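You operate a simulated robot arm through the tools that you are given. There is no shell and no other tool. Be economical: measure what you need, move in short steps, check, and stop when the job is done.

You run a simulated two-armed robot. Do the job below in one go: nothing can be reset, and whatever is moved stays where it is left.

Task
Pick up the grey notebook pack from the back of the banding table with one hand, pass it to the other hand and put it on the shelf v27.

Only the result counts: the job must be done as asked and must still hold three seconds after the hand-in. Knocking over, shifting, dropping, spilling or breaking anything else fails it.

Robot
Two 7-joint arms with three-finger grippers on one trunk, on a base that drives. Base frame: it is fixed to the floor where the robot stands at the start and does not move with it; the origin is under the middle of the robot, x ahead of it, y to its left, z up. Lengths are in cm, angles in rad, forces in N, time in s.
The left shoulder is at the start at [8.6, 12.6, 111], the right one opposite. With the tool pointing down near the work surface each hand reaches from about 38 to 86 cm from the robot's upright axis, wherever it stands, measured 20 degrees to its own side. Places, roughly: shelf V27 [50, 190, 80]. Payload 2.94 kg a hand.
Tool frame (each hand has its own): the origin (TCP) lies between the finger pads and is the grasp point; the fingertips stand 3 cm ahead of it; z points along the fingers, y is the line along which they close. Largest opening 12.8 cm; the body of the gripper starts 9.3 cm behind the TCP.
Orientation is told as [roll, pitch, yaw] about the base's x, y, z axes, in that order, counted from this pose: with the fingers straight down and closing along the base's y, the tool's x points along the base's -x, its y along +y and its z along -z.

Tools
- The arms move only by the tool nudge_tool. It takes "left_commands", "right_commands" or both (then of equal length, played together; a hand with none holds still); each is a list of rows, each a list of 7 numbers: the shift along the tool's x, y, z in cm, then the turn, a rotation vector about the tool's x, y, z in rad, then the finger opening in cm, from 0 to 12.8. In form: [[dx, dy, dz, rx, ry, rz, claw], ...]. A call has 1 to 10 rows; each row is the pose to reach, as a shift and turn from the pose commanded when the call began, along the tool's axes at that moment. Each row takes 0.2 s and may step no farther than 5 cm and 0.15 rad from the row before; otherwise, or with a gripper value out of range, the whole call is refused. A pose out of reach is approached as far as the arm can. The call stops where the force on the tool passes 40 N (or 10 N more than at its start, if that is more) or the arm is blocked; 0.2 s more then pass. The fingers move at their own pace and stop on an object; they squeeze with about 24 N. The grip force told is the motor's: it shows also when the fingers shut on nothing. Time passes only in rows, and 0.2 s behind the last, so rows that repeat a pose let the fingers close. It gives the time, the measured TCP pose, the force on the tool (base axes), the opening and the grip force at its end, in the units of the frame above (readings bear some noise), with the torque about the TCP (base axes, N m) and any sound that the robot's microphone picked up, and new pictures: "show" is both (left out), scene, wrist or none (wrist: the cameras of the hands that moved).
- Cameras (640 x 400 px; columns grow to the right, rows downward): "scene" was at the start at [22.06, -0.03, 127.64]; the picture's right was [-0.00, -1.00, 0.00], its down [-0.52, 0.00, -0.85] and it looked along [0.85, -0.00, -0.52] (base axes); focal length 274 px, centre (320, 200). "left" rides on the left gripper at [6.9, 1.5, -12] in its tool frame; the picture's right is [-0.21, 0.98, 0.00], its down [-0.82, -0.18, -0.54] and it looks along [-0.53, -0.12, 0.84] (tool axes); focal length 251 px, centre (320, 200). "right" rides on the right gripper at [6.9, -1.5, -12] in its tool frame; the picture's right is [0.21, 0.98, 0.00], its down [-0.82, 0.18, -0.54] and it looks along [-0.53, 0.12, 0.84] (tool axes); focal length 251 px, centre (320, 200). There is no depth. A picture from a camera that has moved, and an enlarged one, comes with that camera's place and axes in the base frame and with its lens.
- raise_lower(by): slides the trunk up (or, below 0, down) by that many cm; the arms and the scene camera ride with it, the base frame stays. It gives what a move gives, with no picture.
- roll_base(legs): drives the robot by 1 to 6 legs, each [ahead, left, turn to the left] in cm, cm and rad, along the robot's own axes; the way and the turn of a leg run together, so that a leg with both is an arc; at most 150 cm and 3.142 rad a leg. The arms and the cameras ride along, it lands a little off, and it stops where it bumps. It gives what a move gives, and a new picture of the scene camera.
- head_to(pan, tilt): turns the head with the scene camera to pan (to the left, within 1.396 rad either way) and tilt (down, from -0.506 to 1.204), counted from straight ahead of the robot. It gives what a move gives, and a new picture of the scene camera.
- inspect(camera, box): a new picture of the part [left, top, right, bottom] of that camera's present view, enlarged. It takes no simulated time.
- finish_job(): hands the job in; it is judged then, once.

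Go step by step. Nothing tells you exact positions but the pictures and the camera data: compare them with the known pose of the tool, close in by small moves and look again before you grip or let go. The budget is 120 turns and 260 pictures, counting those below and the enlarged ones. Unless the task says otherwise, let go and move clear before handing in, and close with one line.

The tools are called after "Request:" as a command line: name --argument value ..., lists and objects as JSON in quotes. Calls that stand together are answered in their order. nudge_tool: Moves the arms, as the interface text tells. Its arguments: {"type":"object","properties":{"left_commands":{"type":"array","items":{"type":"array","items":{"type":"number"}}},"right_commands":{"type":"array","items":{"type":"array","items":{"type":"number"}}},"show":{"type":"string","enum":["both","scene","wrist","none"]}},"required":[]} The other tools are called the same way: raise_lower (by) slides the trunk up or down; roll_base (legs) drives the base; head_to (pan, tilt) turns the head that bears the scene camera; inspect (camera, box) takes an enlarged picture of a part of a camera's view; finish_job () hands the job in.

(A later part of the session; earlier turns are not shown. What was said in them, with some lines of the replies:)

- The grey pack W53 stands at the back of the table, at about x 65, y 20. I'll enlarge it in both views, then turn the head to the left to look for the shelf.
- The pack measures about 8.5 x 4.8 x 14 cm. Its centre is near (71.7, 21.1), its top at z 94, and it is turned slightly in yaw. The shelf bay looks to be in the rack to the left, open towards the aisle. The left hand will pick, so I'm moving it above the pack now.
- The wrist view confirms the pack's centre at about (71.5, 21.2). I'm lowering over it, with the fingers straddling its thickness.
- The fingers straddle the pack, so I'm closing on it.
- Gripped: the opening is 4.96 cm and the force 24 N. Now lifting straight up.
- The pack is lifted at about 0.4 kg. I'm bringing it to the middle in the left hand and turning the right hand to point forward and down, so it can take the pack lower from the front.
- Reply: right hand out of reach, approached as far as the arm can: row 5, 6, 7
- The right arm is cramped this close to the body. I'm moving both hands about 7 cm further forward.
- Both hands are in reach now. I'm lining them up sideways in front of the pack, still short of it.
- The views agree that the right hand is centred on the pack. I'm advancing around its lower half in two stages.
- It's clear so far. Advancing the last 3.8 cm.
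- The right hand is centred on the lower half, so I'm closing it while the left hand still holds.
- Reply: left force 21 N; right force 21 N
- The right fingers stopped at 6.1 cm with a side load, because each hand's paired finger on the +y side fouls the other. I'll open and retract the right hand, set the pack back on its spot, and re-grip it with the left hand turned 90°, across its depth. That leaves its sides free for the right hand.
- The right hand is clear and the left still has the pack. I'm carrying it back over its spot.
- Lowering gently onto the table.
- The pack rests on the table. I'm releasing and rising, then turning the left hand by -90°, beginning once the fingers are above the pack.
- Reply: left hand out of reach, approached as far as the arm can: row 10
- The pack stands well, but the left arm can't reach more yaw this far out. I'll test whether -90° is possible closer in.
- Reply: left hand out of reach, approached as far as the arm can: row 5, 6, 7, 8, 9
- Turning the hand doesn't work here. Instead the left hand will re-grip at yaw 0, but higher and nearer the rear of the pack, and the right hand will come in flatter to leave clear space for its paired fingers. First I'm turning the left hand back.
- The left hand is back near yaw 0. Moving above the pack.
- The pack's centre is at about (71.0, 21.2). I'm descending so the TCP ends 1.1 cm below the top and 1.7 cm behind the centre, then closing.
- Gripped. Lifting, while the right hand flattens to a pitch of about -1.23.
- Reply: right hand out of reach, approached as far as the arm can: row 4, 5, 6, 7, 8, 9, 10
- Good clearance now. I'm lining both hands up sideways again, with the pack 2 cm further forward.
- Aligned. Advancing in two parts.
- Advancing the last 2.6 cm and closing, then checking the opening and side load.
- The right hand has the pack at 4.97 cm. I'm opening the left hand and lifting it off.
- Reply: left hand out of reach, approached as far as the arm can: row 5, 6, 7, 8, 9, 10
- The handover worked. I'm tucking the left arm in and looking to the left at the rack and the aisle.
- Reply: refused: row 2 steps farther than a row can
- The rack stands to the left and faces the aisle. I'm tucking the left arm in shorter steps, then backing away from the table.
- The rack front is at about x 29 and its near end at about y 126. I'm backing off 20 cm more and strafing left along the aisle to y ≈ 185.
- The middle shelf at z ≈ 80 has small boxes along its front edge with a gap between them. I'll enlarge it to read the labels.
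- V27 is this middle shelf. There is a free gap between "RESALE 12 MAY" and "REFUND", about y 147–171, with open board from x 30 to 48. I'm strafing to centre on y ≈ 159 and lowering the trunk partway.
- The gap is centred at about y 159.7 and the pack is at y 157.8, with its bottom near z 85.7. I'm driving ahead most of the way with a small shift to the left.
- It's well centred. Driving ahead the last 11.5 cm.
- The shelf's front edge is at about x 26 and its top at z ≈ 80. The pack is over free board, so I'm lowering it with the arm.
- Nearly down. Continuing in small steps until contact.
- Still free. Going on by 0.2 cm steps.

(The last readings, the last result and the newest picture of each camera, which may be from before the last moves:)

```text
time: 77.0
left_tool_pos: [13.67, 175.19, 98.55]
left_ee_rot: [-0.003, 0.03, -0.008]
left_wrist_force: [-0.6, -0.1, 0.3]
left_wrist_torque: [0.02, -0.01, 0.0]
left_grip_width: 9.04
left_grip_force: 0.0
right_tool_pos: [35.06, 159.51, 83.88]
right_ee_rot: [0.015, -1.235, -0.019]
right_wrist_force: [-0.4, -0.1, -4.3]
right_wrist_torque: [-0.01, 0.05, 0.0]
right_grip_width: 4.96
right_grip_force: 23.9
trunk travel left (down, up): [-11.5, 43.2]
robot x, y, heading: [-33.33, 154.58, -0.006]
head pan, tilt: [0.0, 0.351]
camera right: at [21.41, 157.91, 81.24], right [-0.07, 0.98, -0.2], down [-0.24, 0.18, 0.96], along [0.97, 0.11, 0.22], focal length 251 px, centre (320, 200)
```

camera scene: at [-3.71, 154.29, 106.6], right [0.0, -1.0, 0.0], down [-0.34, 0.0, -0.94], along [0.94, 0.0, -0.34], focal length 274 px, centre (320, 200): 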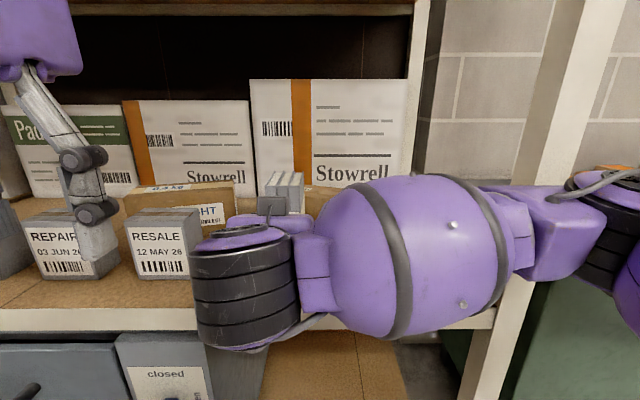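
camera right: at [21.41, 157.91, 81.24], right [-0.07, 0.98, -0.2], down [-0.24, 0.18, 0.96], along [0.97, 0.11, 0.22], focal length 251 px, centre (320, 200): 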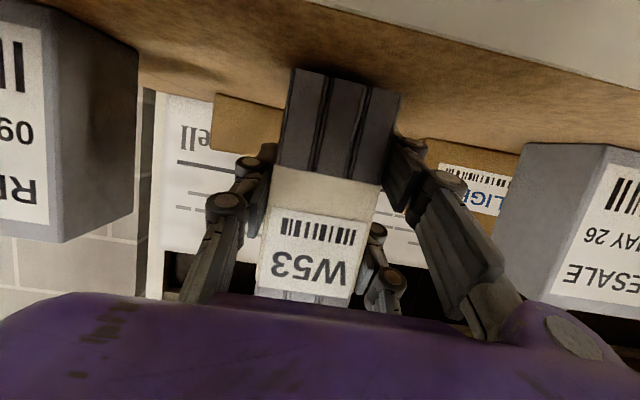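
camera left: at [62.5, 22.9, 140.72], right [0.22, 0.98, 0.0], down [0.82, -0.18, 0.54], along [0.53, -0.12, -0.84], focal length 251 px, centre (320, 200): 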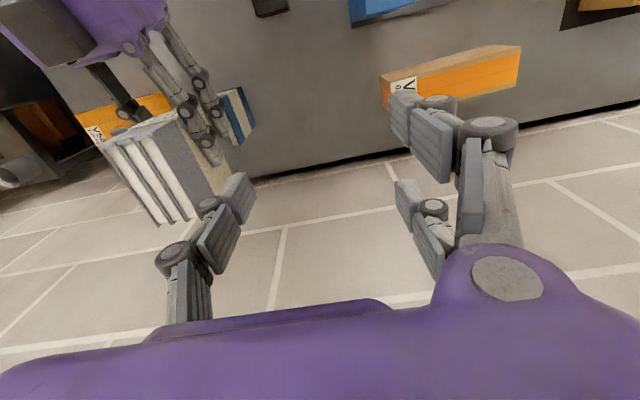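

The contact shadow is close now. Continuing.

Request:
nudge_tool --right_commands '[[0.2, 0, 0.07, 0, 0, 0, 2], [0.4, 0, 0.14, 0, 0, 0, 2], [0.6, 0, 0.2, 0, 0, 0, 2], [0.6, 0, 0.2, 0, 0, 0, 2]]' --show "wrist"

```text
time: 78.0
left_tool_pos: [13.6, 175.28, 98.54]
left_ee_rot: [-0.001, 0.028, -0.008]
left_wrist_force: [-0.2, -0.3, 0.1]
left_wrist_torque: [0.04, 0.02, 0.0]
left_grip_width: 9.01
left_grip_force: 0.0
right_tool_pos: [35.03, 159.37, 83.36]
right_ee_rot: [0.019, -1.235, -0.021]
right_wrist_force: [1.6, -0.1, 0.6]
right_wrist_torque: [-0.15, 0.16, 0.04]
right_grip_width: 4.95
right_grip_force: 24.5
trunk travel left (down, up): [-11.5, 43.2]
robot x, y, heading: [-32.84, 154.36, -0.01]
head pan, tilt: [0.0, 0.351]
camera right: at [21.45, 157.94, 80.67], right [-0.07, 0.98, -0.2], down [-0.24, 0.18, 0.95], along [0.97, 0.11, 0.22], focal length 251 px, centre (320, 200)
```

right: 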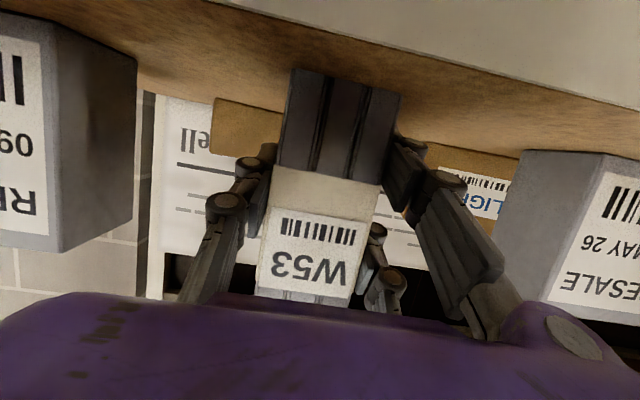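

The weight has come off onto the shelf. I'm settling it 0.1 cm more, opening, and drawing the hand straight back.

Request:
nudge_tool --right_commands '[[0.1, 0, 0.03, 0, 0, 0, 2], [0.1, 0, 0.03, 0, 0, 0, 5.5], [0.1, 0, 0.03, 0, 0, 0, 7], [0.1, 0, 0.03, 0, 0, 0, 8.5], [0.1, 0, 0.03, 0, 0, 0, 8.5], [0.1, 0, 0.03, 0, 0, 0, 8.5]]' --show "both"

```text
time: 79.4
left_tool_pos: [13.68, 175.13, 98.64]
left_ee_rot: [-0.001, 0.03, -0.009]
left_wrist_force: [0.1, -0.1, -1.0]
left_wrist_torque: [-0.01, -0.03, 0.0]
left_grip_width: 8.99
left_grip_force: 0.1
right_tool_pos: [34.97, 159.46, 83.21]
right_ee_rot: [0.016, -1.236, -0.021]
right_wrist_force: [0.5, 0.0, -0.3]
right_wrist_torque: [-0.02, 0.02, 0.02]
right_grip_width: 8.48
right_grip_force: 0.2
trunk travel left (down, up): [-11.5, 43.2]
robot x, y, heading: [-33.2, 154.71, -0.0]
head pan, tilt: [0.0, 0.351]
camera scene: at [-3.75, 154.29, 106.61], right [0.0, -1.0, 0.0], down [-0.34, 0.0, -0.94], along [0.94, 0.0, -0.34], focal length 274 px, centre (320, 200)
camera right: at [21.41, 157.97, 80.55], right [-0.07, 0.98, -0.2], down [-0.24, 0.18, 0.95], along [0.97, 0.11, 0.22], focal length 251 px, centre (320, 200)
```

scene: 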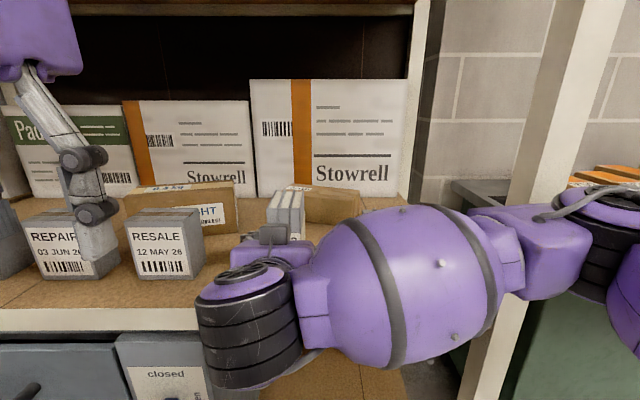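
right: 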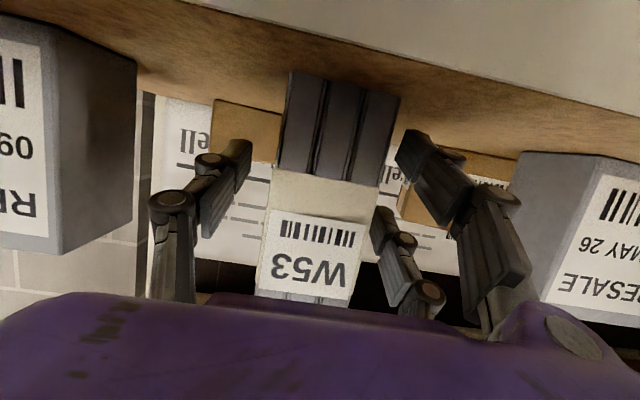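

The pack stands freely. Backing the hand out along its own approach line.

Request:
nudge_tool --right_commands '[[0.6, 0, -1.9, 0, 0, 0, 8.5], [1.2, 0, -3.8, 0, 0, 0, 8.5], [1.9, 0, -5.7, 0, 0, 0, 8.5], [2.6, 0, -7.6, 0, 0, 0, 8.5], [2.9, 0, -8.5, 0, 0, 0, 8.5]]' --show "wrist"

```text
time: 80.6
left_tool_pos: [13.59, 175.29, 98.51]
left_ee_rot: [-0.003, 0.027, -0.011]
left_wrist_force: [-0.3, 0.4, 0.0]
left_wrist_torque: [-0.01, 0.02, 0.03]
left_grip_width: 9.01
left_grip_force: 0.0
right_tool_pos: [26.02, 159.35, 83.18]
right_ee_rot: [0.018, -1.233, -0.021]
right_wrist_force: [-0.1, -0.6, 0.9]
right_wrist_torque: [0.02, -0.01, 0.0]
right_grip_width: 8.51
right_grip_force: 0.1
trunk travel left (down, up): [-11.5, 43.2]
robot x, y, heading: [-33.06, 154.73, -0.005]
head pan, tilt: [0.0, 0.351]
camera right: at [12.37, 157.93, 80.62], right [-0.07, 0.98, -0.2], down [-0.24, 0.18, 0.95], along [0.97, 0.11, 0.22], focal length 251 px, centre (320, 200)
```

right: 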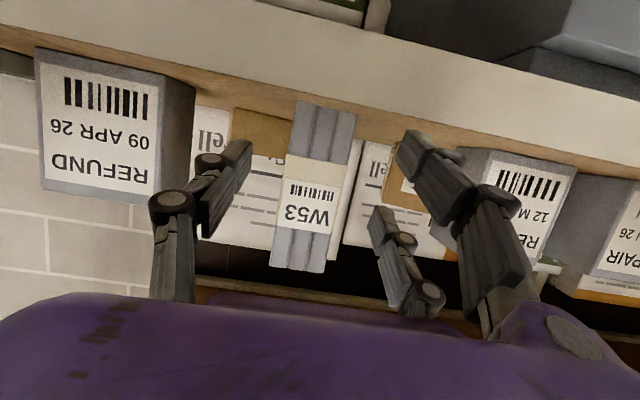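

The hand is clear and the pack is upright. I'm driving back 30 cm and taking a last look.

Request:
roll_base --legs '[[-30, 0, 0]]'

Request:
inspect --camera "right" --box '[0, 0, 640, 400]'

```text
time: 82.6
left_tool_pos: [-16.49, 175.26, 98.58]
left_ee_rot: [-0.002, 0.028, -0.009]
left_wrist_force: [-0.9, -0.1, 0.7]
left_wrist_torque: [-0.02, -0.04, 0.01]
left_grip_width: 9.0
left_grip_force: 0.0
right_tool_pos: [-4.27, 159.46, 83.2]
right_ee_rot: [0.018, -1.236, -0.019]
right_wrist_force: [-0.4, 0.0, 0.1]
right_wrist_torque: [-0.01, -0.01, -0.03]
right_grip_width: 8.49
right_grip_force: 0.1
trunk travel left (down, up): [-11.5, 43.2]
robot x, y, heading: [-63.43, 154.51, -0.003]
head pan, tilt: [0.0, 0.351]
camera scene: at [-33.97, 154.42, 106.62], right [0.0, -1.0, 0.0], down [-0.34, 0.0, -0.94], along [0.94, 0.0, -0.34], focal length 274 px, centre (320, 200)
```

scene: 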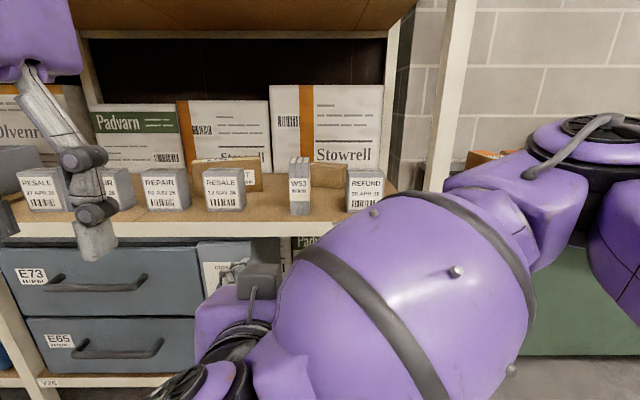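

```text
1.00 times, centred on (320, 200) of right (not enlarged: the box is as wide or as high as the picture)
camera zoom: at [-17.82, 158.06, 80.65], right [-0.07, 0.98, -0.2], down [-0.24, 0.18, 0.95], along [0.97, 0.11, 0.22], focal length 251 px, centre (320, 200)
```

zoom: 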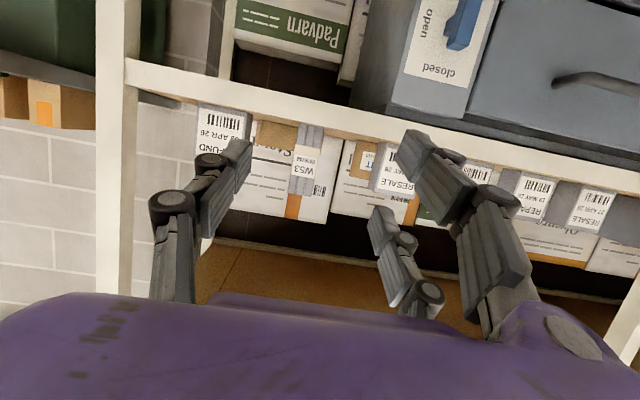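

Pack W53 stands upright on the middle shelf, labelled V27, between its neighbours. Nothing else on the shelf has moved and both hands are clear, so I'm handing in.

Request:
finish_job

```text
The job is handed in.
```

The grey notebook pack (W53) was picked up with the left hand, passed to the right hand and placed upright on shelf V27. The first handover attempt fouled, so I set the pack back on the table, re-gripped it and passed it across.
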